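You operate a simulated robot arm through the tools that you are given. There is no shell and no other tool.

You run a simulated robot arm. Do the job below in one go: nothing can be reset, and whatever is moved stays where it is left.

TASK
Scan the print that lies on the scanner glass at detail 3.
Fine: switch on and leave it on, shut the lid and set the dial before you press the scan button once.

The check looks at the end state, three seconds after you hand in, the way a careful person would. Anything else that was tipped, shoved, dropped, spilled or broken makes it a failure. Lids that push on must go on centred and level and be pressed home; caps that screw on are set level and turned clockwise until they are tight.

THE ROBOT
A 6-joint arm with a two-finger gripper, fixed in place. Base frame: the origin is at the foot of the arm, x ahead of it, y to its left, z up; the work surface is at about z = 85.8. Units: cm, rad, N and s.
It reaches about 129.8 cm from its shoulder. Its first joint turns from -2.601 to 2.601 rad. Payload 1.57 kg.
The tool frame sits at the grasp point between the pads (the TCP): z along the fingers, y along the line on which they close. The tips reach 2.1 cm beyond it. The gripper opens to 7 cm. The gripper's body begins 5 cm behind the TCP.
Orientation is that of the tool frame in the base frame, as a unit quaternion [x, y, z, w]. With the fingers straight down and closing along the base's y, the tool's x points along the base's -x, its y along +y and its z along -z.

THE INTERFACE
- The arm moves only by the tool move_arm. Its argument "commands" is a list of rows, each a list of 7 numbers: the shift along the tool's x, y, z in cm, then the turn, a rotation vector about the tool's x, y, z in rad, then the gripper command, from -1 (shut) to 1 (fully open), values between in proportion. In form: [[tx, ty, tz, wx, wy, wz, gripper], ...]. A call has 1 to 20 rows; each row shifts and turns the commanded pose from where the row before left it, along the tool's axes as they then stand. Rows are played at 5 a second. More than 5 cm and 0.15 rad between two rows, or a gripper value outside its range, and nothing of the call is played. A pose out of reach is approached as far as the arm can. The call stops where the force on the tool passes 40 N (or 10 N more than at its start, if that is more) or the arm is blocked; 0.2 s more then pass. Each finger halts on what it meets, pressing with about 30 N; the grip force reading is that of the motor and also rises with nothing between the fingers. The clock runs only during rows and for 0.2 s after the last one: add rows that do not move to give the fingers time. The reply holds the time, the measured pose of the TCP, the force on the tool along the base axes, the opening and the grip force, in the units named above and with some noise, with the torque about the TCP (base axes, N m) and any sound that the robot's microphone picked up.
- Cameras (640 x 400 px; columns grow to the right, rows downward): "scene" is fixed at [22.22, -64.92, 165.68]; the picture's right is [0.96, -0.29, 0.00], its down [-0.14, -0.48, -0.87] and it looks along [0.25, 0.83, -0.50] (base axes); focal length 349 px, centre (320, 200). "wrist" rides on the gripper at [7.9, 0.4, -8.1] in the tool frame; the picture's right is [-0.05, 1.00, 0.00], its down [-0.67, -0.04, -0.74] and it looks along [-0.74, -0.04, 0.67] (tool axes); focal length 256 px, centre (320, 200). There is no depth. A picture from a camera that has moved, and an enlarged one, comes with that camera's place and axes in the base frame and with its lens.
- camera(camera): a new picture of that camera. It takes no simulated time.
- raise_lower(by): slides the trunk up (or, below 0, down) by that many cm; the arm rides with it, the base frame stays. It gives what a move gives, with no picture.
- enlarge(camera, box): a new picture of the part [left, top, right, bottom] of that camera's present view, enlarged. It takes no simulated time.
- close_job(): hands the job in; it is judged then, once.

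Places have to be worked out from the pictures, the camera data and where the tool is seen. Open the gripper and draw the arm clear of the work before you hand the job in, unless the task says otherwise.

The tools are called by a JSON object that holds its "api" and its "payload". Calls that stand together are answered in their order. move_arm: Moves the arm, as the interface text tells. Its arguments: {"type":"object","properties":{"commands":{"type":"array","items":{"type":"array","items":{"type":"number"}}}},"required":["commands"]} The other tools are called the same way: raise_lower (by) slides the trunk up or down; camera (camera) takes a picture; enlarge (camera, box) takes an enlarged picture of a part of a camera's view; close_job () hands the job in.

At the start:

```text
clock: 0.0
tool_pos: [46.5, 50.31, 127.25]
ee_rot: [0.0, 1.0, 0.001, 0.0]
force: [-0.3, 0.3, 0.0]
ft_torque: [0.04, -0.04, -0.02]
opening: 7.0
finger_force: 0.0
trunk travel left (down, up): [-95.3, 1.7]
```

scene: 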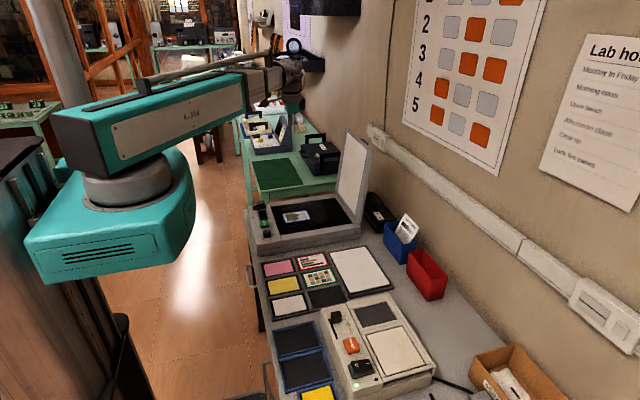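
wrist: 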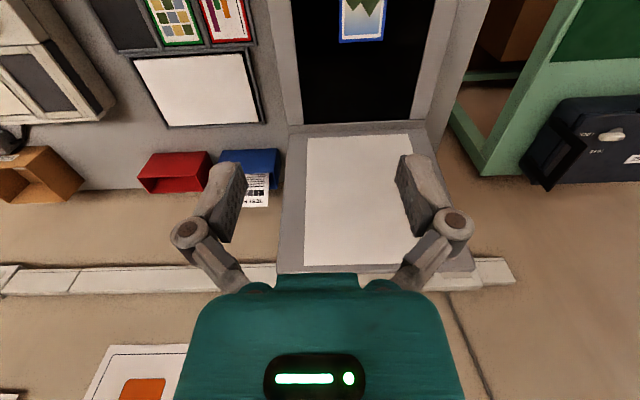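

I see the scanner with its lid open near the middle of the scene picture. I'll enlarge it and other parts to find the controls.

{"api": "enlarge", "payload": {"camera": "scene", "box": [230, 120, 390, 260]}}

{"api": "enlarge", "payload": {"camera": "scene", "box": [300, 280, 460, 400]}}

{"api": "enlarge", "payload": {"camera": "wrist", "box": [240, 0, 500, 160]}}

```text
2.86 times, centred on (310, 190) of scene
camera zoom: at [22.22, -64.92, 165.68], right [0.96, -0.29, 0.0], down [-0.14, -0.48, -0.87], along [0.25, 0.83, -0.5], focal length 996 px, centre (349, 229)
```

zoom: 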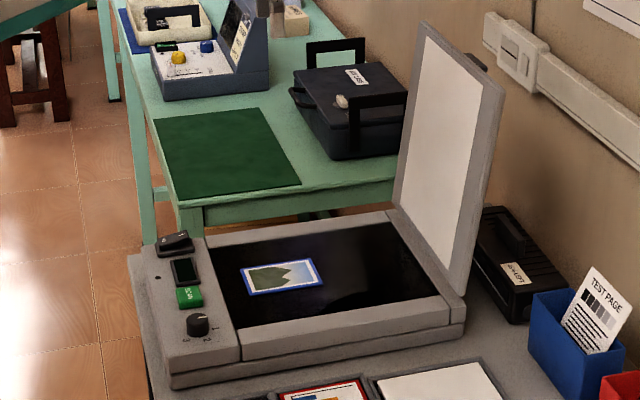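

```text
3.33 times, centred on (380, 340) of scene
camera zoom: at [22.22, -64.92, 165.68], right [0.96, -0.29, 0.0], down [-0.14, -0.48, -0.87], along [0.25, 0.83, -0.5], focal length 1162 px, centre (120, -267)
```

zoom: 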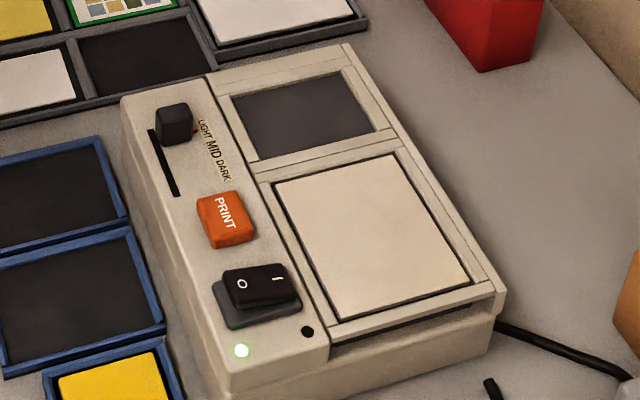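

```text
2.46 times, centred on (370, 80) of wrist
camera zoom: at [38.48, 50.79, 135.4], right [0.05, 1.0, 0.0], down [0.67, -0.04, 0.74], along [0.74, -0.04, -0.67], focal length 630 px, centre (197, 495)
```

zoom: 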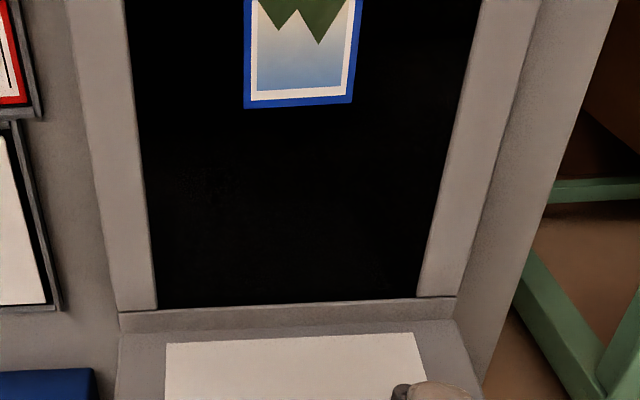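

The scanner's control panel lies along its side nearest the arm, with a rocker switch, a display, a green button and a dial. I'll enlarge the panel further.

{"api": "enlarge", "payload": {"camera": "scene", "box": [256, 195, 304, 243]}}

{"api": "enlarge", "payload": {"camera": "scene", "box": [330, 120, 410, 220]}}

```text
8.33 times, centred on (280, 219) of scene
camera zoom: at [22.22, -64.92, 165.68], right [0.96, -0.29, 0.0], down [-0.14, -0.48, -0.87], along [0.25, 0.83, -0.5], focal length 2906 px, centre (653, 42)
```

zoom: 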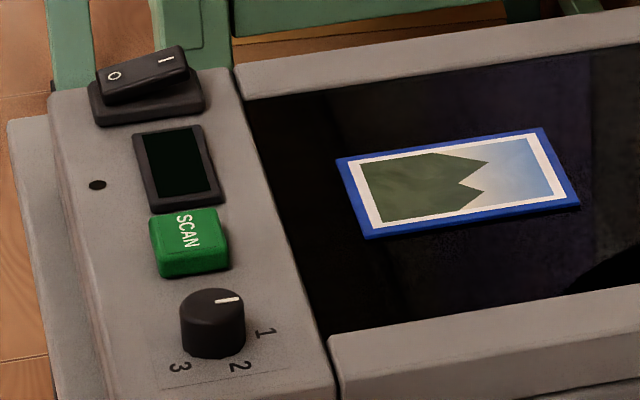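

```text
4.00 times, centred on (370, 170) of scene
camera zoom: at [22.22, -64.92, 165.68], right [0.96, -0.29, 0.0], down [-0.14, -0.48, -0.87], along [0.25, 0.83, -0.5], focal length 1395 px, centre (120, 320)
```

zoom: 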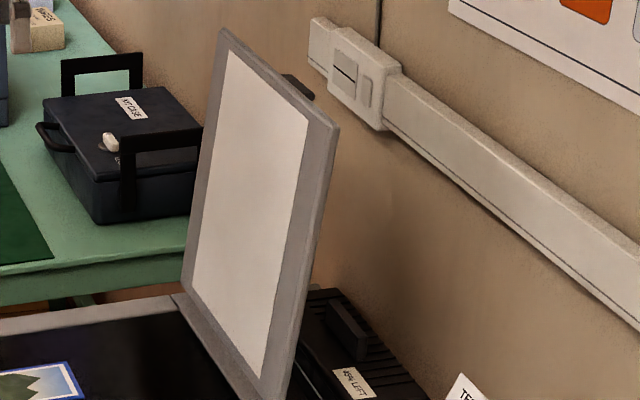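

The dial pointer seems to be near "1"; labels 1, 2, 3 run clockwise seen from above. I'll bring the wrist camera over the panel (roughly x≈33, y≈36–50) for a better look, staying at a safe height.

{"api": "move_arm", "payload": {"commands": [[3.4, -2.5, 2, 0, 0, 0, 1], [3.4, -2.5, 2, 0, 0, 0, 1], [3.4, -2.5, 2, 0, 0, 0, 1], [3.4, -2.5, 2, 0, 0, 0, 1], [0, 0, 0, 0, 0, 0, 1]]}}

{"api": "camera", "payload": {"camera": "wrist"}}

{"api": "camera", "payload": {"camera": "scene"}}

```text
clock: 1.2
tool_pos: [32.83, 40.34, 127.3]
ee_rot: [0.0, 1.0, 0.0, 0.0]
force: [-0.4, 0.0, 0.0]
ft_torque: [-0.01, 0.01, -0.01]
opening: 7.02
finger_force: 0.0
out of reach, approached as far as the arm can: row 1, 2, 3, 4
trunk travel left (down, up): [-95.3, 1.7]
```

```text
taken
camera wrist: at [24.84, 40.72, 135.39], right [0.05, 1.0, 0.0], down [0.67, -0.04, 0.74], along [0.74, -0.04, -0.67], focal length 256 px, centre (320, 200)
```

wrist: 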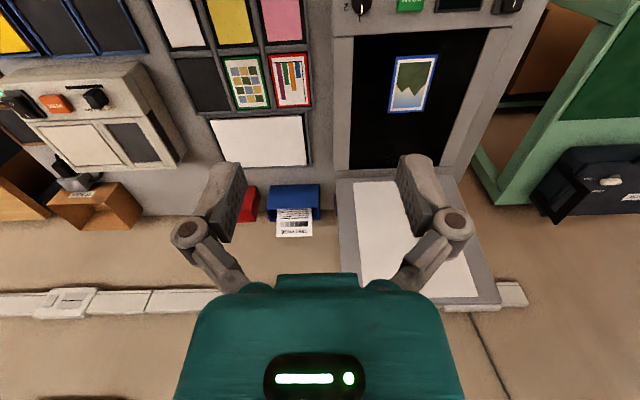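

```text
taken
```

scene: 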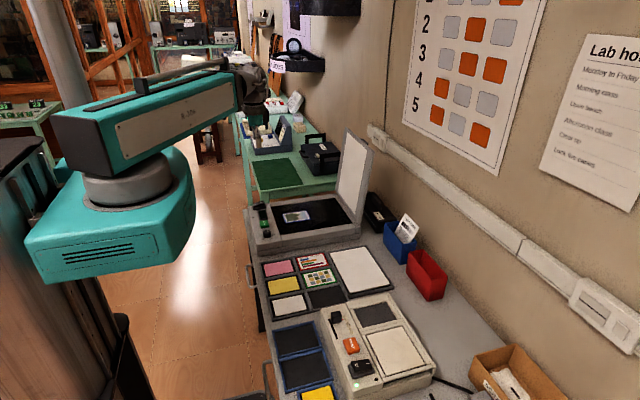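

The arm couldn't lower itself (z stuck at 127), so height has to come from the trunk. I'll lower the trunk by 12 cm, which keeps everything well above the table and the scanner, and look again.

{"api": "raise_lower", "payload": {"by": -12}}

{"api": "camera", "payload": {"camera": "wrist"}}

{"api": "camera", "payload": {"camera": "scene"}}

```text
clock: 2.7
tool_pos: [32.81, 40.22, 115.15]
ee_rot: [0.001, 1.0, 0.0, 0.0]
force: [-0.3, 0.5, -0.9]
ft_torque: [-0.01, 0.01, 0.0]
opening: 7.02
finger_force: 0.1
trunk travel left (down, up): [-83.3, 13.7]
```

```text
taken
camera wrist: at [24.8, 40.68, 123.41], right [0.05, 1.0, 0.0], down [0.67, -0.04, 0.74], along [0.74, -0.04, -0.67], focal length 256 px, centre (320, 200)
```

wrist: 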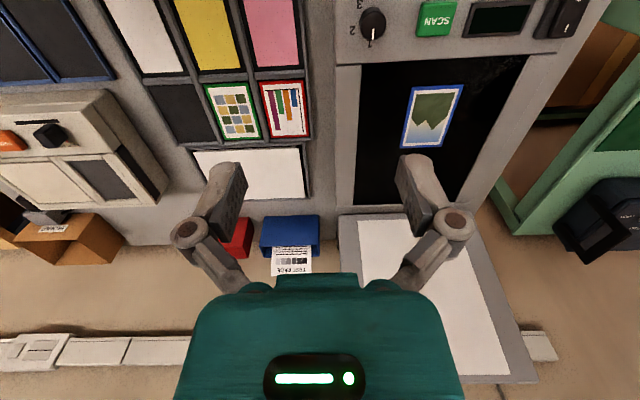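

```text
taken
```

scene: 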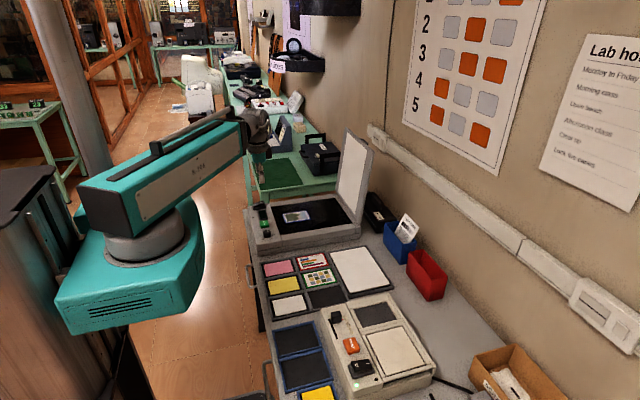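

The panel shows at the top of the wrist view: dial, SCAN button, display and rocker in a row along y. I'll enlarge that strip to read the dial marks.

{"api": "enlarge", "payload": {"camera": "wrist", "box": [330, 0, 480, 70]}}

{"api": "enlarge", "payload": {"camera": "wrist", "box": [470, 0, 620, 70]}}

{"api": "enlarge", "payload": {"camera": "scene", "box": [232, 190, 392, 290]}}

```text
4.27 times, centred on (405, 35) of wrist
camera zoom: at [24.8, 40.68, 123.41], right [0.05, 1.0, 0.0], down [0.67, -0.04, 0.74], along [0.74, -0.04, -0.67], focal length 1092 px, centre (-43, 904)
```

zoom: 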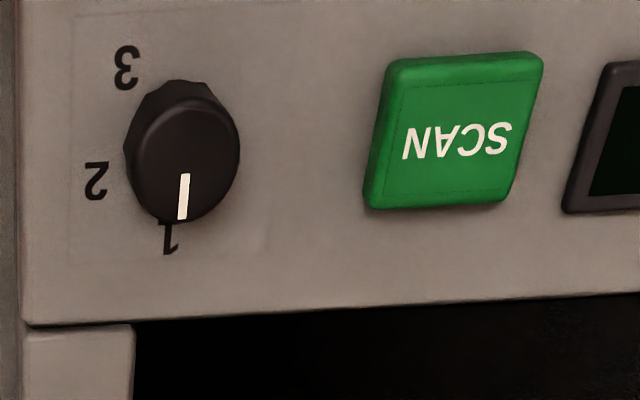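

```text
4.27 times, centred on (545, 35) of wrist
camera zoom: at [24.8, 40.68, 123.41], right [0.05, 1.0, 0.0], down [0.67, -0.04, 0.74], along [0.74, -0.04, -0.67], focal length 1092 px, centre (-640, 904)
```

zoom: 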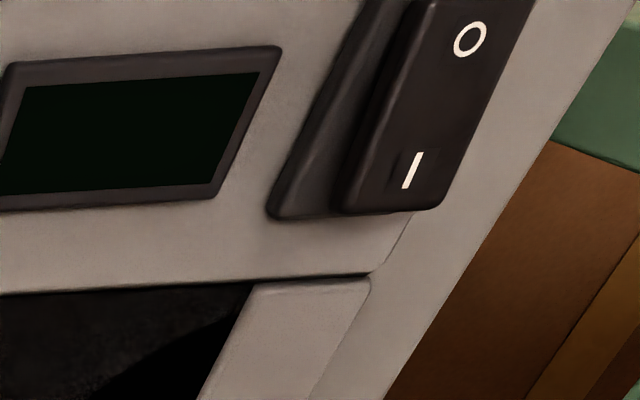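

```text
4.00 times, centred on (312, 240) of scene
camera zoom: at [22.22, -64.92, 165.68], right [0.96, -0.29, 0.0], down [-0.14, -0.48, -0.87], along [0.25, 0.83, -0.5], focal length 1395 px, centre (352, 40)
```

zoom: 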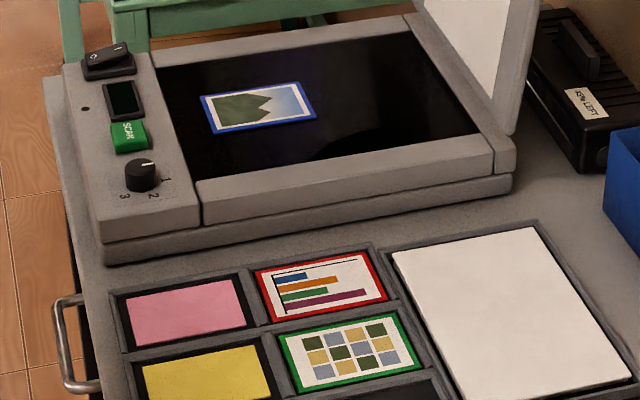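

To check camera calibration I'll look at the gripper in the scene view, where the TCP should fall near (259,175).

{"api": "enlarge", "payload": {"camera": "scene", "box": [229, 130, 293, 190]}}

{"api": "enlarge", "payload": {"camera": "wrist", "box": [340, 50, 540, 175]}}

```text
6.67 times, centred on (261, 160) of scene
camera zoom: at [22.22, -64.92, 165.68], right [0.96, -0.29, 0.0], down [-0.14, -0.48, -0.87], along [0.25, 0.83, -0.5], focal length 2325 px, centre (713, 467)
```

zoom: 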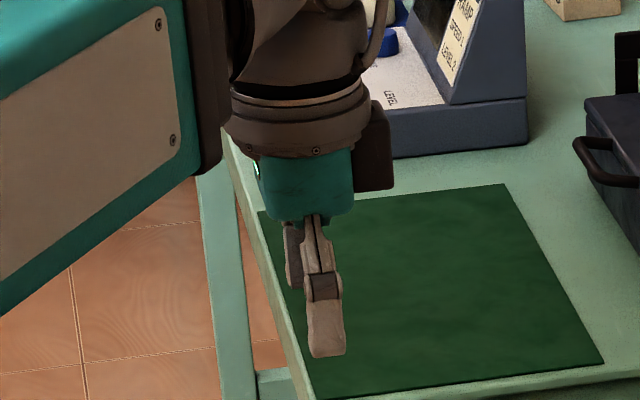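

```text
3.20 times, centred on (440, 112) of wrist
camera zoom: at [24.8, 40.68, 123.41], right [0.05, 1.0, 0.0], down [0.67, -0.04, 0.74], along [0.74, -0.04, -0.67], focal length 819 px, centre (-64, 480)
```

zoom: 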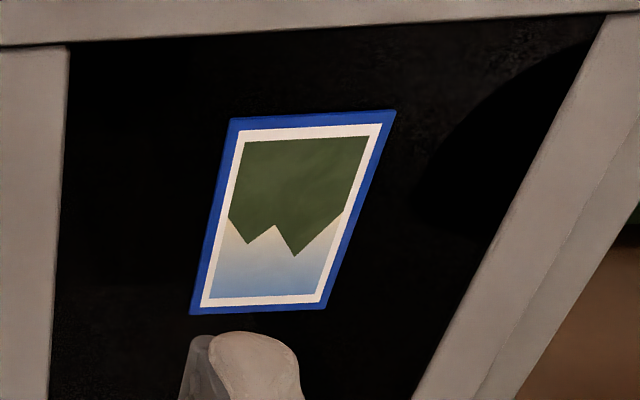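

Calibration looks sound to about a centimetre. I'll test whether the arm itself can move vertically here, with small moves up and down, and shift back so the camera sees the panel better.

{"api": "move_arm", "payload": {"commands": [[0, 0, -2, 0, 0, 0, 1], [0, 0, 0, 0, 0, 0, 1]]}}

{"api": "move_arm", "payload": {"commands": [[0, 0, 2, 0, 0, 0, 1], [0, 0, 2, 0, 0, 0, 1], [0, 0, 0, 0, 0, 0, 1]]}}

```text
clock: 3.3
tool_pos: [32.87, 40.29, 115.13]
ee_rot: [0.0, 1.0, 0.0, 0.0]
force: [0.1, 0.1, 0.4]
ft_torque: [0.01, 0.01, 0.04]
opening: 7.01
finger_force: 0.0
out of reach, approached as far as the arm can: row 1
trunk travel left (down, up): [-83.3, 13.7]
```

```text
clock: 4.1
tool_pos: [32.89, 40.31, 115.04]
ee_rot: [0.0, 1.0, 0.0, 0.001]
force: [-0.2, 0.1, -0.3]
ft_torque: [0.01, 0.0, 0.03]
opening: 7.0
finger_force: 0.0
out of reach, approached as far as the arm can: row 1, 2
trunk travel left (down, up): [-83.3, 13.7]
```

Confirmed: height comes only from the trunk, while the arm does x, y and orientation. My estimates: rocker's "I" end near (35, 69, 88), SCAN near (33.3, 54), dial near (33.5, 46). Next I move above the rocker with the fingers shut.

{"api": "move_arm", "payload": {"commands": [[-0.2, 4.5, 0, 0, 0, 0, -1], [-0.2, 4.5, 0, 0, 0, 0, -1], [-0.2, 4.5, 0, 0, 0, 0, -1], [-0.2, 4.5, 0, 0, 0, 0, -1], [-0.2, 4.5, 0, 0, 0, 0, -1], [-0.2, 4.5, 0, 0, 0, 0, -1], [0, 0, 0, 0, 0, 0, -1], [0, 0, 0, 0, 0, 0, -1]]}}

{"api": "camera", "payload": {"camera": "wrist"}}

{"api": "camera", "payload": {"camera": "scene"}}

```text
clock: 5.9
tool_pos: [34.31, 67.26, 115.18]
ee_rot: [0.0, 1.0, 0.0, 0.0]
force: [-0.3, -0.4, -0.8]
ft_torque: [-0.01, 0.01, 0.0]
opening: 0.0
finger_force: 29.1
out of reach, approached as far as the arm can: row 3, 4
trunk travel left (down, up): [-83.3, 13.7]
```

```text
taken
camera wrist: at [26.21, 67.65, 123.41], right [0.05, 1.0, 0.0], down [0.67, -0.04, 0.74], along [0.74, -0.04, -0.67], focal length 256 px, centre (320, 200)
```

wrist: 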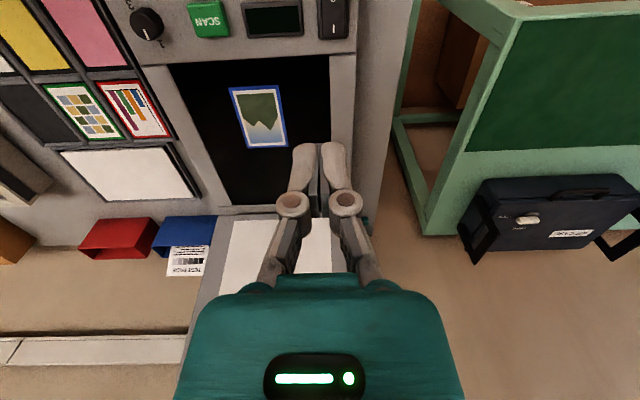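

```text
taken
```

scene: 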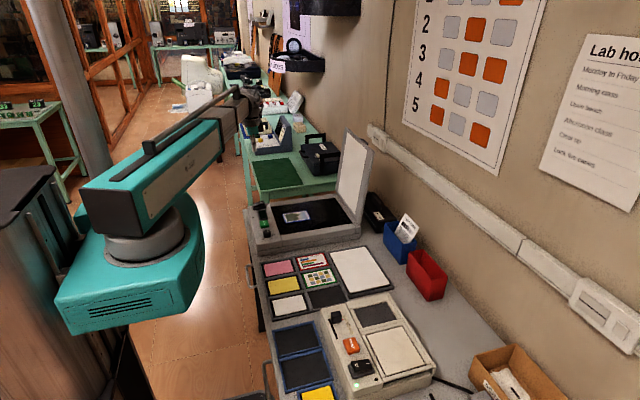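

The rocker is now almost straight ahead in the wrist view. I'll enlarge it to find the I end's exact offset.

{"api": "enlarge", "payload": {"camera": "wrist", "box": [230, 0, 380, 80]}}

{"api": "enlarge", "payload": {"camera": "scene", "box": [230, 90, 294, 220]}}

```text
4.27 times, centred on (305, 40) of wrist
camera zoom: at [26.21, 67.65, 123.41], right [0.05, 1.0, 0.0], down [0.67, -0.04, 0.74], along [0.74, -0.04, -0.67], focal length 1092 px, centre (384, 883)
```

zoom: 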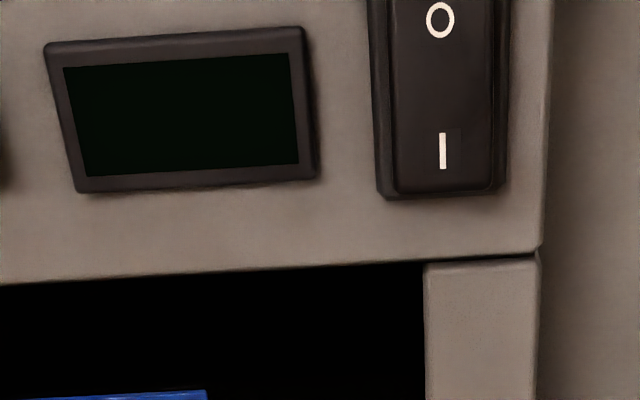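

```text
3.08 times, centred on (262, 155) of scene
camera zoom: at [22.22, -64.92, 165.68], right [0.96, -0.29, 0.0], down [-0.14, -0.48, -0.87], along [0.25, 0.83, -0.5], focal length 1073 px, centre (498, 338)
```

zoom: 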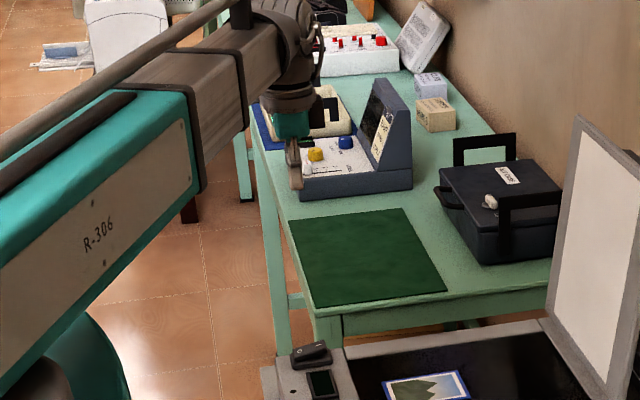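

The I mark projects to about (35.0, 68.8). I'll centre the tool there, then lower the trunk 18 cm to about z=97, still well above the switch.

{"api": "move_arm", "payload": {"commands": [[-0.6, 1.5, 0, 0, 0, 0, -1], [0, 0, 0, 0, 0, 0, -1]]}}

{"api": "raise_lower", "payload": {"by": -18}}

{"api": "camera", "payload": {"camera": "wrist"}}

{"api": "enlarge", "payload": {"camera": "scene", "box": [230, 150, 310, 250]}}

```text
clock: 6.5
tool_pos: [34.87, 68.79, 115.23]
ee_rot: [0.0, 1.0, 0.0, -0.001]
force: [-0.9, -0.9, 0.0]
ft_torque: [0.0, 0.03, 0.01]
opening: 0.0
finger_force: 28.9
trunk travel left (down, up): [-83.3, 13.7]
```

```text
clock: 8.5
tool_pos: [34.88, 68.63, 97.29]
ee_rot: [0.0, 1.0, 0.0, 0.0]
force: [0.0, 1.0, 0.2]
ft_torque: [-0.02, -0.02, -0.01]
opening: 0.0
finger_force: 28.6
trunk travel left (down, up): [-65.3, 31.7]
```

```text
taken
camera wrist: at [26.85, 69.11, 105.41], right [0.05, 1.0, 0.0], down [0.67, -0.04, 0.74], along [0.74, -0.04, -0.67], focal length 256 px, centre (320, 200)
```

wrist: 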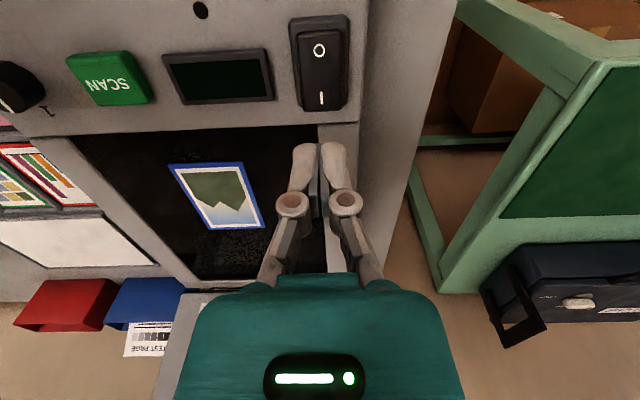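

```text
4.00 times, centred on (270, 200) of scene
camera zoom: at [22.22, -64.92, 165.68], right [0.96, -0.29, 0.0], down [-0.14, -0.48, -0.87], along [0.25, 0.83, -0.5], focal length 1395 px, centre (520, 200)
```

zoom: 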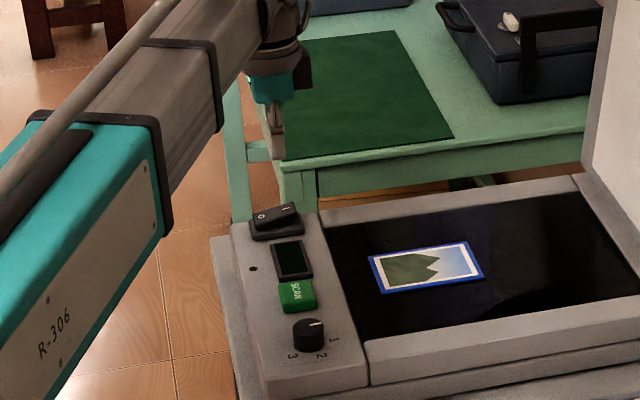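

By triangulation the I mark sits at about (34.9, 68.85, 88.9), with the tip now at about 95.2. I'll lower 5 cm and then check.

{"api": "raise_lower", "payload": {"by": -5}}

{"api": "camera", "payload": {"camera": "wrist"}}

{"api": "enlarge", "payload": {"camera": "scene", "box": [240, 180, 290, 240]}}

```text
clock: 9.4
tool_pos: [34.86, 68.6, 92.28]
ee_rot: [0.0, 1.0, 0.0, 0.0]
force: [0.0, 0.1, 0.7]
ft_torque: [0.0, 0.01, -0.01]
opening: 0.0
finger_force: 28.6
trunk travel left (down, up): [-60.3, 36.7]
```

```text
taken
camera wrist: at [26.85, 69.11, 100.4], right [0.05, 1.0, 0.0], down [0.67, -0.04, 0.74], along [0.74, -0.04, -0.67], focal length 256 px, centre (320, 200)
```

wrist: 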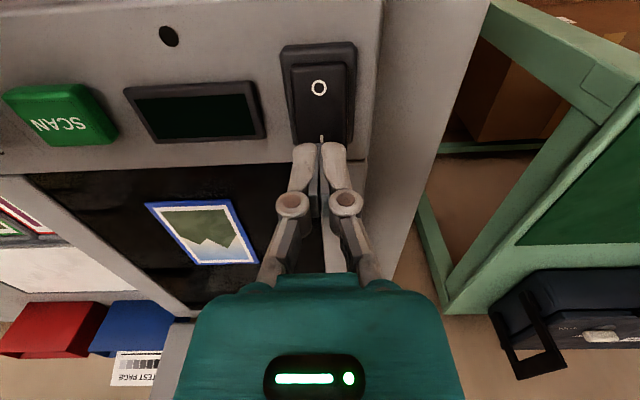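

```text
6.67 times, centred on (265, 210) of scene
camera zoom: at [22.22, -64.92, 165.68], right [0.96, -0.29, 0.0], down [-0.14, -0.48, -0.87], along [0.25, 0.83, -0.5], focal length 2325 px, centre (687, 133)
```

zoom: 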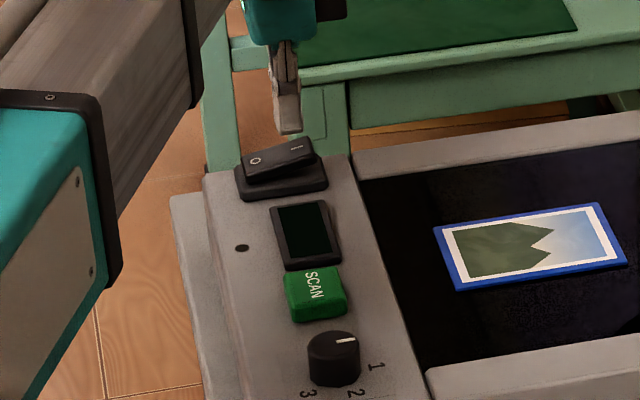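

The tip is just above the I end. I'll step down in small trunk moves and watch the force and sound.

{"api": "raise_lower", "payload": {"by": -0.8}}

{"api": "raise_lower", "payload": {"by": -0.5}}

```text
clock: 10.0
tool_pos: [34.98, 68.73, 91.4]
ee_rot: [0.0, 1.0, 0.0, 0.0]
force: [0.9, -0.7, -0.8]
ft_torque: [-0.02, 0.02, -0.01]
opening: 0.0
finger_force: 28.6
trunk travel left (down, up): [-59.5, 37.5]
```

```text
clock: 10.5
tool_pos: [34.88, 68.63, 90.9]
ee_rot: [0.0, 1.0, 0.0, 0.0]
force: [-0.9, 0.5, -0.1]
ft_torque: [-0.01, 0.01, -0.02]
opening: 0.0
finger_force: 28.6
trunk travel left (down, up): [-59.0, 38.0]
```

No contact yet at TCP z=90.9 (tip about 88.8). I continue in 0.4 cm steps.

{"api": "raise_lower", "payload": {"by": -0.4}}

{"api": "enlarge", "payload": {"camera": "scene", "box": [245, 185, 285, 225]}}

```text
clock: 11.1
tool_pos: [34.8, 68.66, 90.54]
ee_rot: [0.001, 1.0, 0.001, 0.001]
force: [0.8, -0.1, 0.6]
ft_torque: [0.01, -0.04, -0.01]
opening: 0.59
finger_force: 28.4
trunk travel left (down, up): [-58.6, 38.4]
```

```text
10.00 times, centred on (265, 205) of scene
camera zoom: at [22.22, -64.92, 165.68], right [0.96, -0.29, 0.0], down [-0.14, -0.48, -0.87], along [0.25, 0.83, -0.5], focal length 3487 px, centre (870, 150)
```

zoom: 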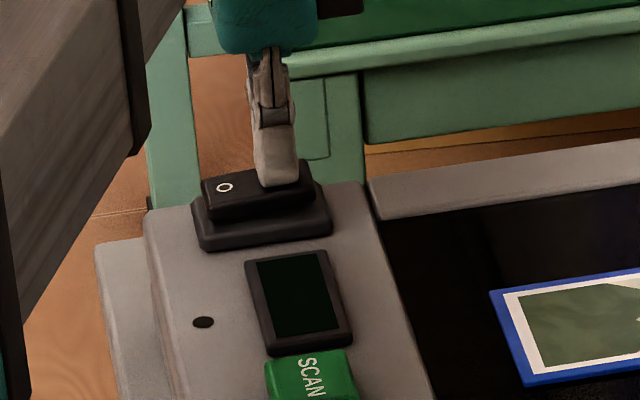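

The fingers now touch the rocker (opening jumped to 0.59). I press further in small steps.

{"api": "raise_lower", "payload": {"by": -0.3}}

{"api": "enlarge", "payload": {"camera": "scene", "box": [245, 185, 285, 225]}}

```text
clock: 11.6
tool_pos: [35.0, 68.67, 90.29]
ee_rot: [0.0, 1.0, 0.002, 0.002]
force: [10.6, 7.3, 27.7]
ft_torque: [0.15, -0.01, -0.05]
opening: 0.6
finger_force: 29.1
trunk travel left (down, up): [-58.3, 38.7]
```

```text
10.00 times, centred on (265, 205) of scene
camera zoom: at [22.22, -64.92, 165.68], right [0.96, -0.29, 0.0], down [-0.14, -0.48, -0.87], along [0.25, 0.83, -0.5], focal length 3487 px, centre (870, 150)
```

zoom: 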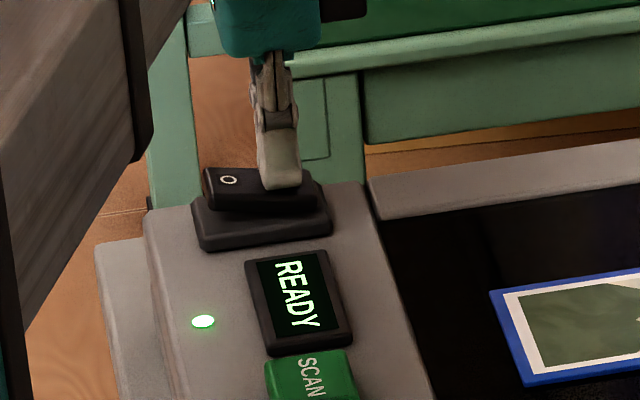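

The display reads READY and the LED is lit. I'll raise the trunk and confirm it stays on.

{"api": "raise_lower", "payload": {"by": 15}}

{"api": "enlarge", "payload": {"camera": "scene", "box": [245, 185, 285, 225]}}

{"api": "camera", "payload": {"camera": "wrist"}}

```text
clock: 13.3
tool_pos: [34.89, 68.63, 105.2]
ee_rot: [0.0, 1.0, 0.0, 0.0]
force: [-0.9, -0.1, 0.2]
ft_torque: [-0.03, 0.0, 0.0]
opening: 0.02
finger_force: 28.1
trunk travel left (down, up): [-73.3, 23.7]
```

```text
10.00 times, centred on (265, 205) of scene
camera zoom: at [22.22, -64.92, 165.68], right [0.96, -0.29, 0.0], down [-0.14, -0.48, -0.87], along [0.25, 0.83, -0.5], focal length 3487 px, centre (870, 150)
```

zoom: 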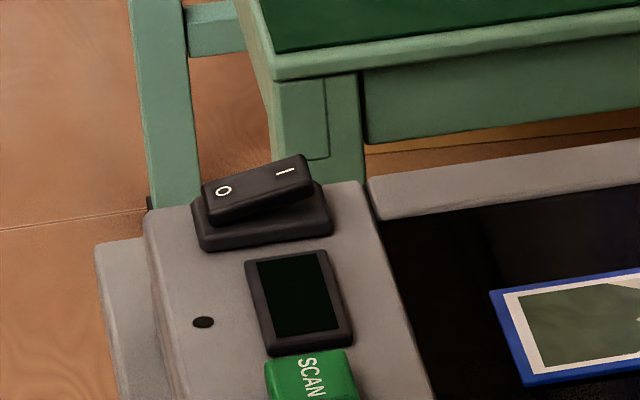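

```text
taken
camera wrist: at [26.86, 69.13, 113.39], right [0.05, 1.0, 0.0], down [0.67, -0.04, 0.74], along [0.74, -0.04, -0.67], focal length 256 px, centre (320, 200)
```

wrist: 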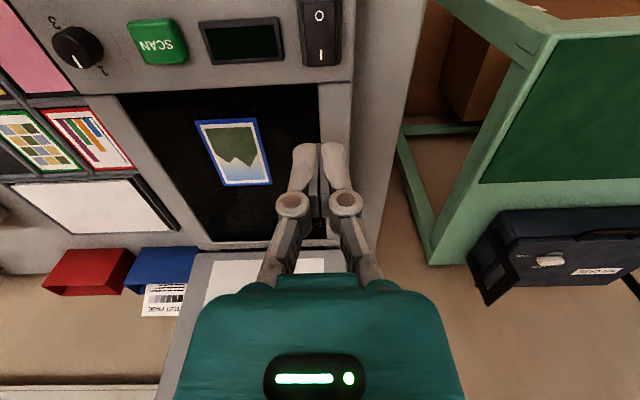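

The rocker sprang back — it wasn't pressed past its snap point. I'll press again, nearer the I end (x≈35.4) and deeper.

{"api": "move_arm", "payload": {"commands": [[-0.5, 0.15, 0, 0, 0, 0, -1], [0, 0, 0, 0, 0, 0, -1]]}}

{"api": "raise_lower", "payload": {"by": -14}}

{"api": "enlarge", "payload": {"camera": "scene", "box": [245, 185, 285, 225]}}

```text
clock: 13.9
tool_pos: [35.46, 68.81, 105.24]
ee_rot: [0.001, 1.0, 0.0, 0.0]
force: [0.1, 0.7, -0.3]
ft_torque: [0.0, 0.01, -0.01]
opening: 0.0
finger_force: 28.8
trunk travel left (down, up): [-73.3, 23.7]
```

```text
clock: 15.6
tool_pos: [35.35, 68.83, 91.23]
ee_rot: [0.0, 1.0, 0.001, -0.001]
force: [-0.3, -0.8, -1.0]
ft_torque: [0.0, -0.01, 0.0]
opening: 0.01
finger_force: 28.5
trunk travel left (down, up): [-59.3, 37.7]
```

```text
10.00 times, centred on (265, 205) of scene
camera zoom: at [22.22, -64.92, 165.68], right [0.96, -0.29, 0.0], down [-0.14, -0.48, -0.87], along [0.25, 0.83, -0.5], focal length 3487 px, centre (870, 150)
```

zoom: 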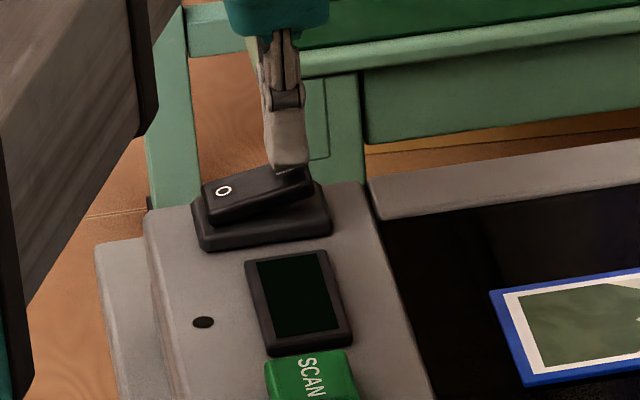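

The tip sits right over the I end. I press down in steps.

{"api": "raise_lower", "payload": {"by": -0.8}}

{"api": "raise_lower", "payload": {"by": -0.3}}

{"api": "enlarge", "payload": {"camera": "scene", "box": [245, 185, 285, 225]}}

```text
clock: 16.2
tool_pos: [35.34, 68.84, 90.44]
ee_rot: [0.0, 1.0, 0.0, 0.0]
force: [-0.6, -0.8, -0.4]
ft_torque: [0.0, 0.0, 0.02]
opening: 0.0
finger_force: 29.2
trunk travel left (down, up): [-58.5, 38.5]
```

```text
clock: 16.7
tool_pos: [35.43, 68.79, 90.2]
ee_rot: [0.0, 1.0, 0.002, 0.001]
force: [4.7, 6.9, 26.9]
ft_torque: [0.15, 0.16, -0.08]
opening: 0.61
finger_force: 28.4
trunk travel left (down, up): [-58.2, 38.8]
```

```text
10.00 times, centred on (265, 205) of scene
camera zoom: at [22.22, -64.92, 165.68], right [0.96, -0.29, 0.0], down [-0.14, -0.48, -0.87], along [0.25, 0.83, -0.5], focal length 3487 px, centre (870, 150)
```

zoom: 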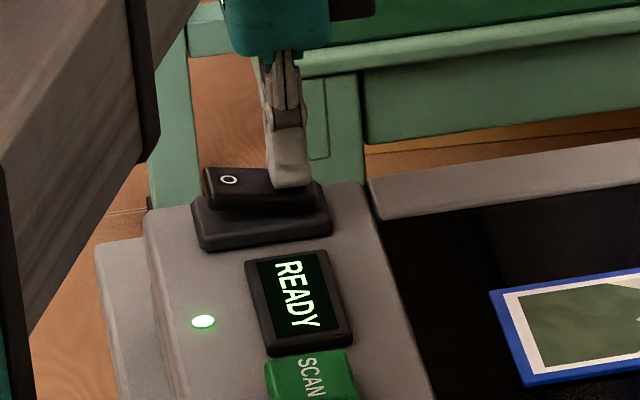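

READY again, but I need to go past the snap point; pressing 0.3 cm more.

{"api": "raise_lower", "payload": {"by": -0.3}}

{"api": "enlarge", "payload": {"camera": "scene", "box": [245, 185, 285, 225]}}

```text
clock: 17.0
tool_pos: [35.36, 68.87, 90.26]
ee_rot: [0.0, 1.0, 0.002, 0.001]
force: [-1.6, -0.5, 24.5]
ft_torque: [0.0, 0.23, 0.04]
opening: 0.61
finger_force: 28.7
trunk travel left (down, up): [-58.2, 38.8]
stopped: the force on the tool passed its limit at 47 N (the readings are from after the stop); the commanded pose is now the measured one
```

```text
10.00 times, centred on (265, 205) of scene
camera zoom: at [22.22, -64.92, 165.68], right [0.96, -0.29, 0.0], down [-0.14, -0.48, -0.87], along [0.25, 0.83, -0.5], focal length 3487 px, centre (870, 150)
```

zoom: 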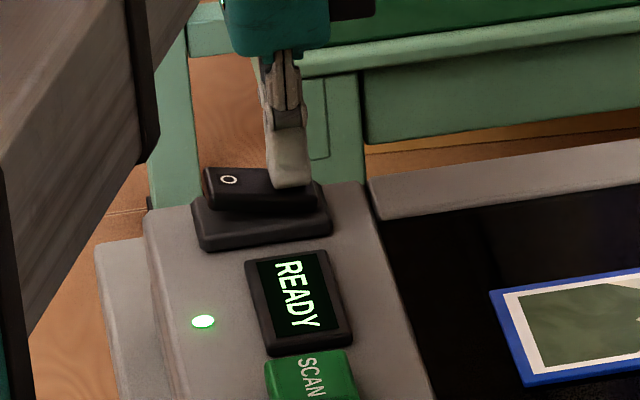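

The force limit was hit, with the flat finger's inner edge bearing too near the rocker's pivot. I'll lift 2 cm, check the rocker, and shift outward to x≈36.

{"api": "raise_lower", "payload": {"by": 2}}

{"api": "enlarge", "payload": {"camera": "scene", "box": [245, 185, 285, 225]}}

{"api": "enlarge", "payload": {"camera": "wrist", "box": [240, 40, 400, 200]}}

```text
clock: 17.7
tool_pos: [35.51, 68.86, 92.11]
ee_rot: [-0.001, 1.0, 0.001, 0.001]
force: [0.6, 0.6, 0.1]
ft_torque: [0.0, -0.03, 0.02]
opening: 0.0
finger_force: 29.3
trunk travel left (down, up): [-60.2, 36.8]
```

```text
10.00 times, centred on (265, 205) of scene
camera zoom: at [22.22, -64.92, 165.68], right [0.96, -0.29, 0.0], down [-0.14, -0.48, -0.87], along [0.25, 0.83, -0.5], focal length 3487 px, centre (870, 150)
```

zoom: 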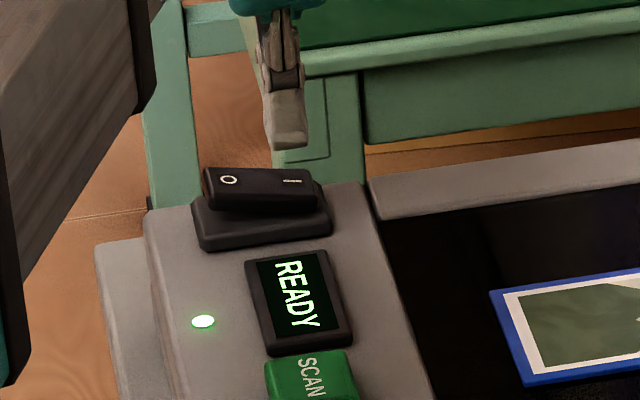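

```text
2.50 times, centred on (320, 120) of wrist
camera zoom: at [27.43, 69.34, 100.28], right [0.05, 1.0, 0.0], down [0.67, -0.04, 0.75], along [0.74, -0.04, -0.67], focal length 640 px, centre (320, 400)
```

zoom: 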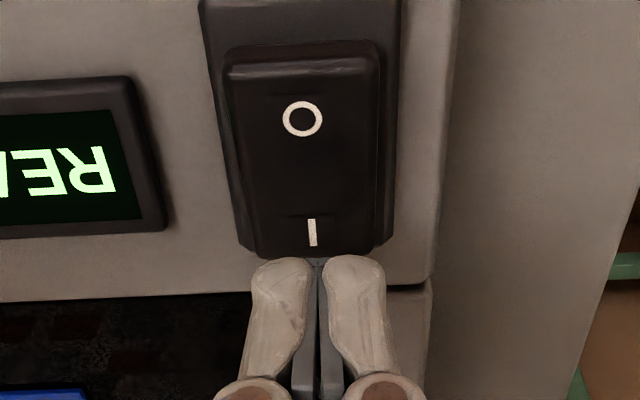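

It has latched: the display still shows READY with the finger clear. Next is the lid; I'll raise the trunk and move to where the wrist camera sees the lid squarely.

{"api": "raise_lower", "payload": {"by": 28}}

{"api": "move_arm", "payload": {"commands": [[-2, -3, 0, 0, 0, 0, -1], [-2, -3, 0, 0, 0, 0, -1], [-2, -3, 0, 0, 0, 0, -1], [-2, -2.5, 0, 0, 0, 0, -1], [0, 0, 0, 0, 0, 0, -1]]}}

{"api": "camera", "payload": {"camera": "wrist"}}

{"api": "enlarge", "payload": {"camera": "scene", "box": [320, 110, 400, 240]}}

```text
clock: 20.5
tool_pos: [35.43, 68.9, 120.26]
ee_rot: [0.0, 1.0, 0.002, 0.001]
force: [-0.1, -0.5, 0.2]
ft_torque: [0.01, 0.0, 0.0]
opening: 0.0
finger_force: 28.8
trunk travel left (down, up): [-88.2, 8.8]
```

```text
clock: 21.7
tool_pos: [43.42, 57.42, 120.13]
ee_rot: [0.0, 1.0, 0.001, 0.001]
force: [-0.4, 0.3, 1.2]
ft_torque: [0.01, 0.03, 0.01]
opening: 0.0
finger_force: 28.5
trunk travel left (down, up): [-88.2, 8.8]
```

```text
taken
camera wrist: at [35.39, 57.83, 128.28], right [0.05, 1.0, 0.0], down [0.67, -0.04, 0.75], along [0.74, -0.04, -0.67], focal length 256 px, centre (320, 200)
```

wrist: 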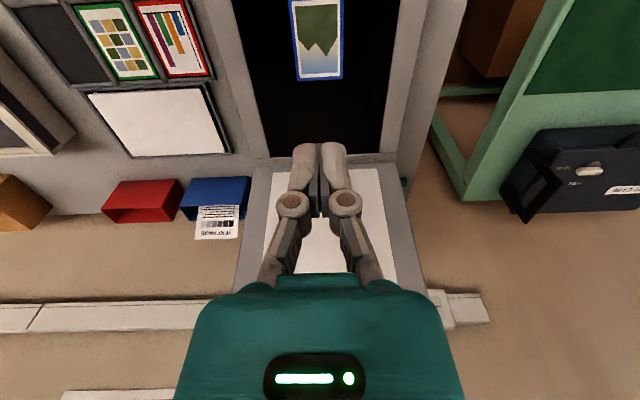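

```text
3.08 times, centred on (360, 175) of scene
camera zoom: at [22.22, -64.92, 165.68], right [0.96, -0.29, 0.0], down [-0.14, -0.48, -0.87], along [0.25, 0.83, -0.5], focal length 1073 px, centre (197, 277)
```

zoom: 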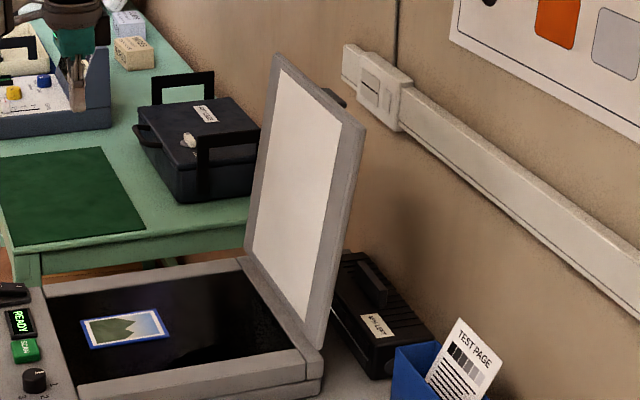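

To judge the lid's lean and free edge I want a side profile. I'll move to about (60, 15, 120) and then yaw the tool −90° so the wrist camera looks along +y at the lid's side.

{"api": "move_arm", "payload": {"commands": [[-1.66, -4.24, 0, 0, 0, 0, -1], [-1.66, -4.24, 0, 0, 0, 0, -1], [-1.66, -4.24, 0, 0, 0, 0, -1], [-1.66, -4.24, 0, 0, 0, 0, -1], [-1.66, -4.24, 0, 0, 0, 0, -1], [-1.66, -4.24, 0, 0, 0, 0, -1], [-1.66, -4.24, 0, 0, 0, 0, -1], [-1.66, -4.24, 0, 0, 0, 0, -1], [-1.66, -4.24, 0, 0, 0, 0, -1], [-1.66, -4.24, 0, 0, 0, 0, -1], [0, 0, 0, 0, 0, 0, -1]]}}

{"api": "move_arm", "payload": {"commands": [[0, 0, 0, 0, 0, -0.143, -1], [0, 0, 0, 0, 0, -0.143, -1], [0, 0, 0, 0, 0, -0.143, -1], [0, 0, 0, 0, 0, -0.143, -1], [0, 0, 0, 0, 0, -0.143, -1], [0, 0, 0, 0, 0, -0.143, -1], [0, 0, 0, 0, 0, -0.143, -1], [0, 0, 0, 0, 0, -0.143, -1], [0, 0, 0, 0, 0, -0.143, -1], [0, 0, 0, 0, 0, -0.143, -1], [0, 0, 0, 0, 0, -0.141, -1], [0, 0, 0, 0, 0, 0, -1]]}}

{"api": "camera", "payload": {"camera": "wrist"}}

{"api": "camera", "payload": {"camera": "scene"}}

```text
clock: 24.1
tool_pos: [59.94, 14.71, 119.99]
ee_rot: [0.0, 1.0, 0.001, 0.001]
force: [-1.2, -0.7, -0.4]
ft_torque: [0.01, 0.02, 0.02]
opening: 0.01
finger_force: 28.5
out of reach, approached as far as the arm can: row 5, 8
trunk travel left (down, up): [-88.2, 8.8]
```

```text
clock: 26.7
tool_pos: [60.09, 15.06, 120.14]
ee_rot: [-0.707, 0.707, -0.001, 0.001]
force: [-0.1, 0.0, 0.7]
ft_torque: [0.0, -0.01, 0.02]
opening: 0.0
finger_force: 28.2
trunk travel left (down, up): [-88.2, 8.8]
```

```text
taken
camera wrist: at [59.5, 7.05, 128.28], right [-1.0, 0.05, 0.0], down [0.03, 0.66, 0.75], along [0.04, 0.75, -0.67], focal length 256 px, centre (320, 200)
```

wrist: 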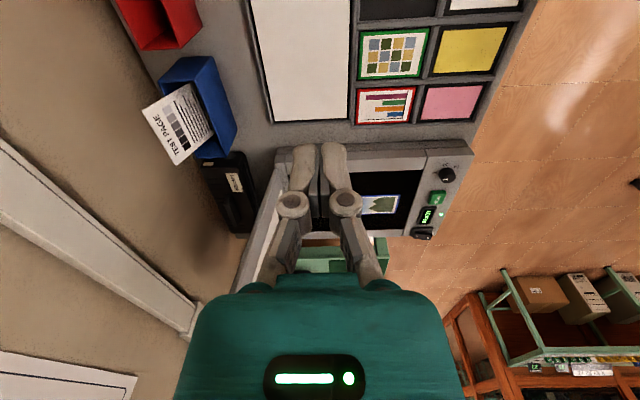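

```text
taken
```

scene: 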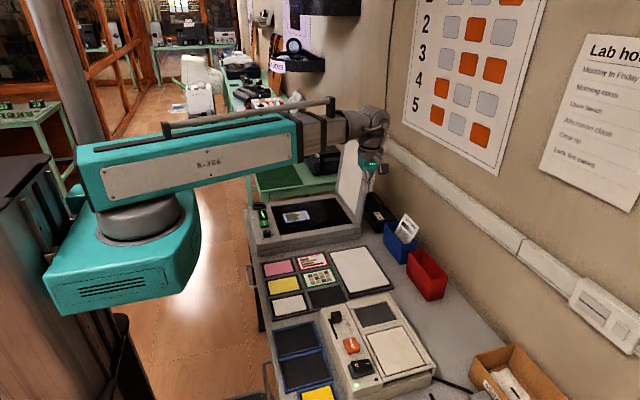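

The lid's edge-on profile appears left of the fingers. I'll enlarge that part.

{"api": "enlarge", "payload": {"camera": "wrist", "box": [190, 120, 350, 300]}}

{"api": "enlarge", "payload": {"camera": "wrist", "box": [340, 130, 500, 250]}}

```text
2.22 times, centred on (270, 210) of wrist
camera zoom: at [59.5, 7.05, 128.28], right [-1.0, 0.05, 0.0], down [0.03, 0.66, 0.75], along [0.04, 0.75, -0.67], focal length 569 px, centre (431, 178)
```

zoom: 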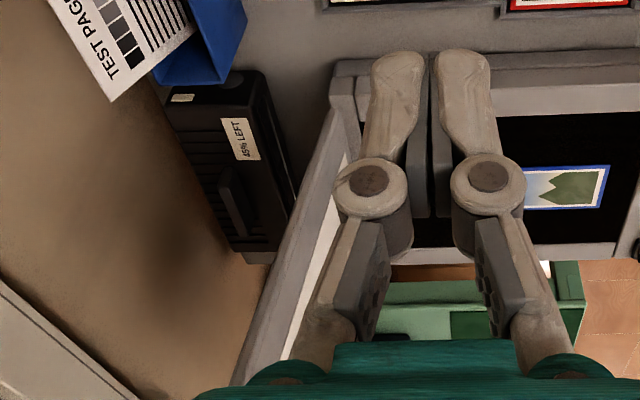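

```text
3.33 times, centred on (420, 190) of wrist
camera zoom: at [59.5, 7.05, 128.28], right [-1.0, 0.05, 0.0], down [0.03, 0.66, 0.75], along [0.04, 0.75, -0.67], focal length 853 px, centre (-13, 233)
```

zoom: 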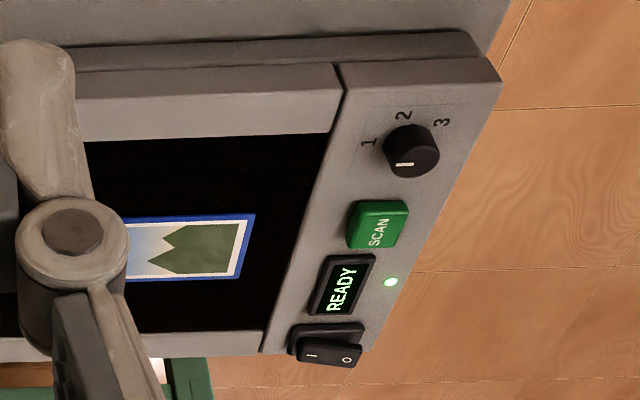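

The top of the lid is hidden behind the hand. I'll shift 10 cm toward −x to see it.

{"api": "move_arm", "payload": {"commands": [[0, 4.9, 0, 0, 0, 0, -1], [0, 4.9, 0, 0, 0, 0, -1], [0, 0, 0, 0, 0, 0, -1]]}}

{"api": "camera", "payload": {"camera": "wrist"}}

{"api": "enlarge", "payload": {"camera": "wrist", "box": [60, 150, 300, 330]}}

{"api": "enlarge", "payload": {"camera": "scene", "box": [310, 110, 410, 240]}}

```text
clock: 27.5
tool_pos: [51.33, 15.34, 120.17]
ee_rot: [-0.707, 0.708, 0.001, 0.001]
force: [-0.3, 0.6, 0.5]
ft_torque: [0.01, 0.04, 0.02]
opening: 0.0
finger_force: 28.9
out of reach, approached as far as the arm can: row 2
trunk travel left (down, up): [-88.2, 8.8]
```

```text
taken
camera wrist: at [50.81, 7.35, 128.28], right [-1.0, 0.05, 0.0], down [0.04, 0.66, 0.75], along [0.04, 0.75, -0.67], focal length 256 px, centre (320, 200)
```

wrist: 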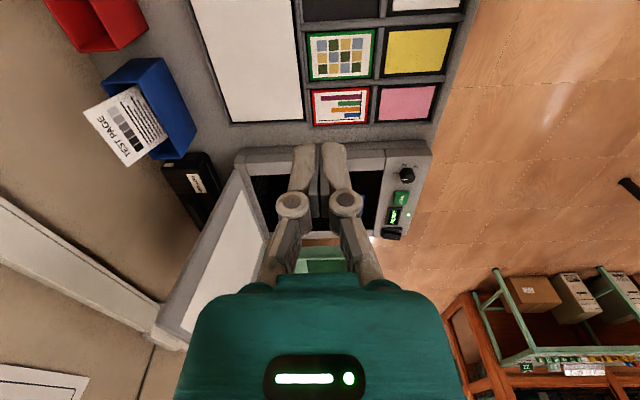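

```text
2.22 times, centred on (180, 240) of wrist
camera zoom: at [50.81, 7.35, 128.28], right [-1.0, 0.05, 0.0], down [0.04, 0.66, 0.75], along [0.04, 0.75, -0.67], focal length 569 px, centre (631, 111)
```

zoom: 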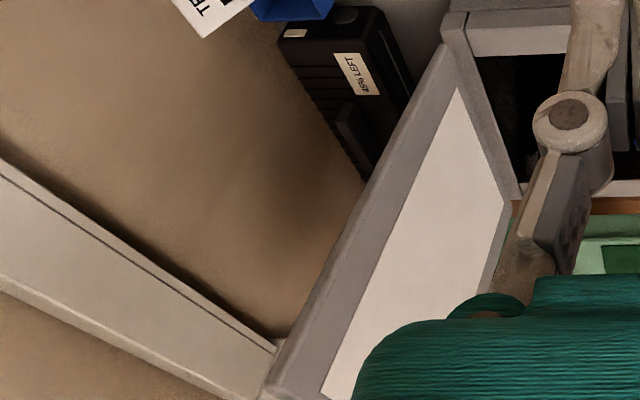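

```text
3.08 times, centred on (360, 175) of scene
camera zoom: at [22.22, -64.92, 165.68], right [0.96, -0.29, 0.0], down [-0.14, -0.48, -0.87], along [0.25, 0.83, -0.5], focal length 1073 px, centre (197, 277)
```

zoom: 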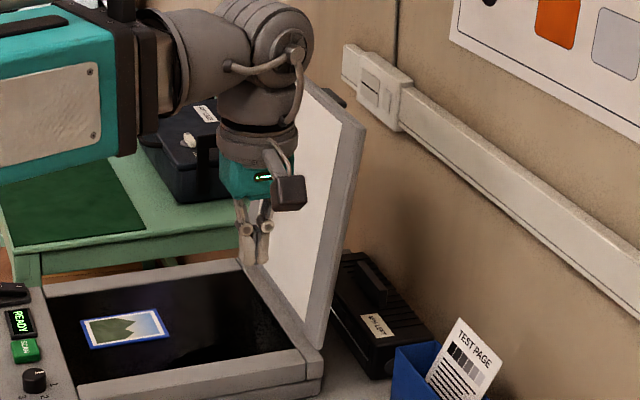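

The lid hinges at about x=70.5, z=87 and leans back about 9°, its free edge at about (74.5, 43…70, 118), with a handle on its back near y≈56. I'll straddle the free edge with open fingers at y≈48: first raise the trunk, open, and move above it.

{"api": "raise_lower", "payload": {"by": 6}}

{"api": "move_arm", "payload": {"commands": [[-4.0, -2.9, 0, 0, 0, 0, 1], [-4.0, -2.9, 0, 0, 0, 0, 1], [-4.0, -2.9, 0, 0, 0, 0, 1], [-4.0, -2.9, 0, 0, 0, 0, 1], [-4.0, -2.9, 0, 0, 0, 0, 1], [-4.0, -2.9, 0, 0, 0, 0, 1], [-4.0, -2.9, 0, 0, 0, 0, 1], [-4.5, -3.0, 0, 0, 0, 0, 1], [0, 0, 0, 0, 0, 0, 1]]}}

{"api": "camera", "payload": {"camera": "wrist"}}

{"api": "camera", "payload": {"camera": "scene"}}

```text
clock: 28.5
tool_pos: [51.3, 15.3, 126.1]
ee_rot: [-0.706, 0.708, 0.0, 0.001]
force: [0.0, -0.4, -0.4]
ft_torque: [-0.03, -0.02, 0.02]
opening: 0.0
finger_force: 27.7
trunk travel left (down, up): [-94.2, 2.8]
```

```text
refused: row 8 steps farther than a row can; nothing moved
```

```text
taken
camera wrist: at [50.84, 7.35, 134.28], right [-1.0, 0.05, 0.0], down [0.04, 0.66, 0.75], along [0.04, 0.75, -0.67], focal length 256 px, centre (320, 200)
```

wrist: 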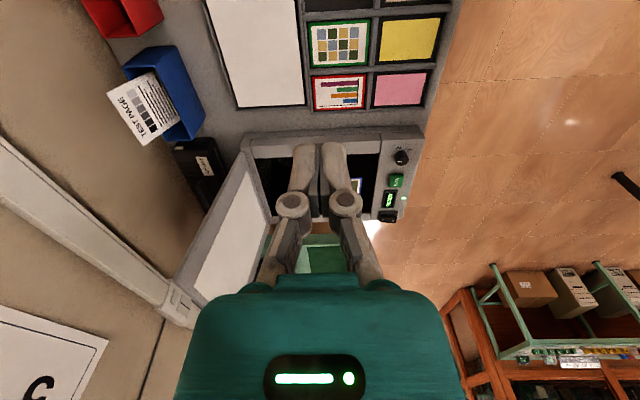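

```text
taken
```

scene: 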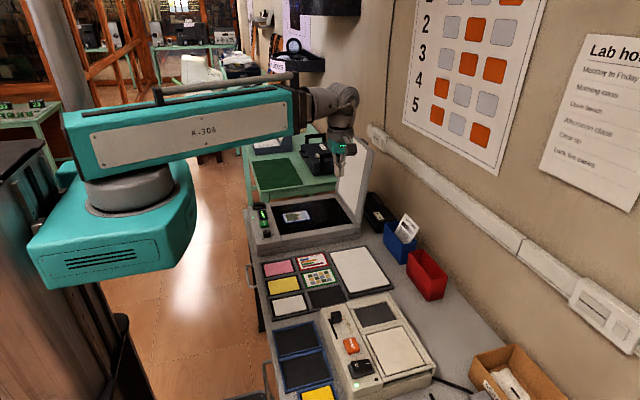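

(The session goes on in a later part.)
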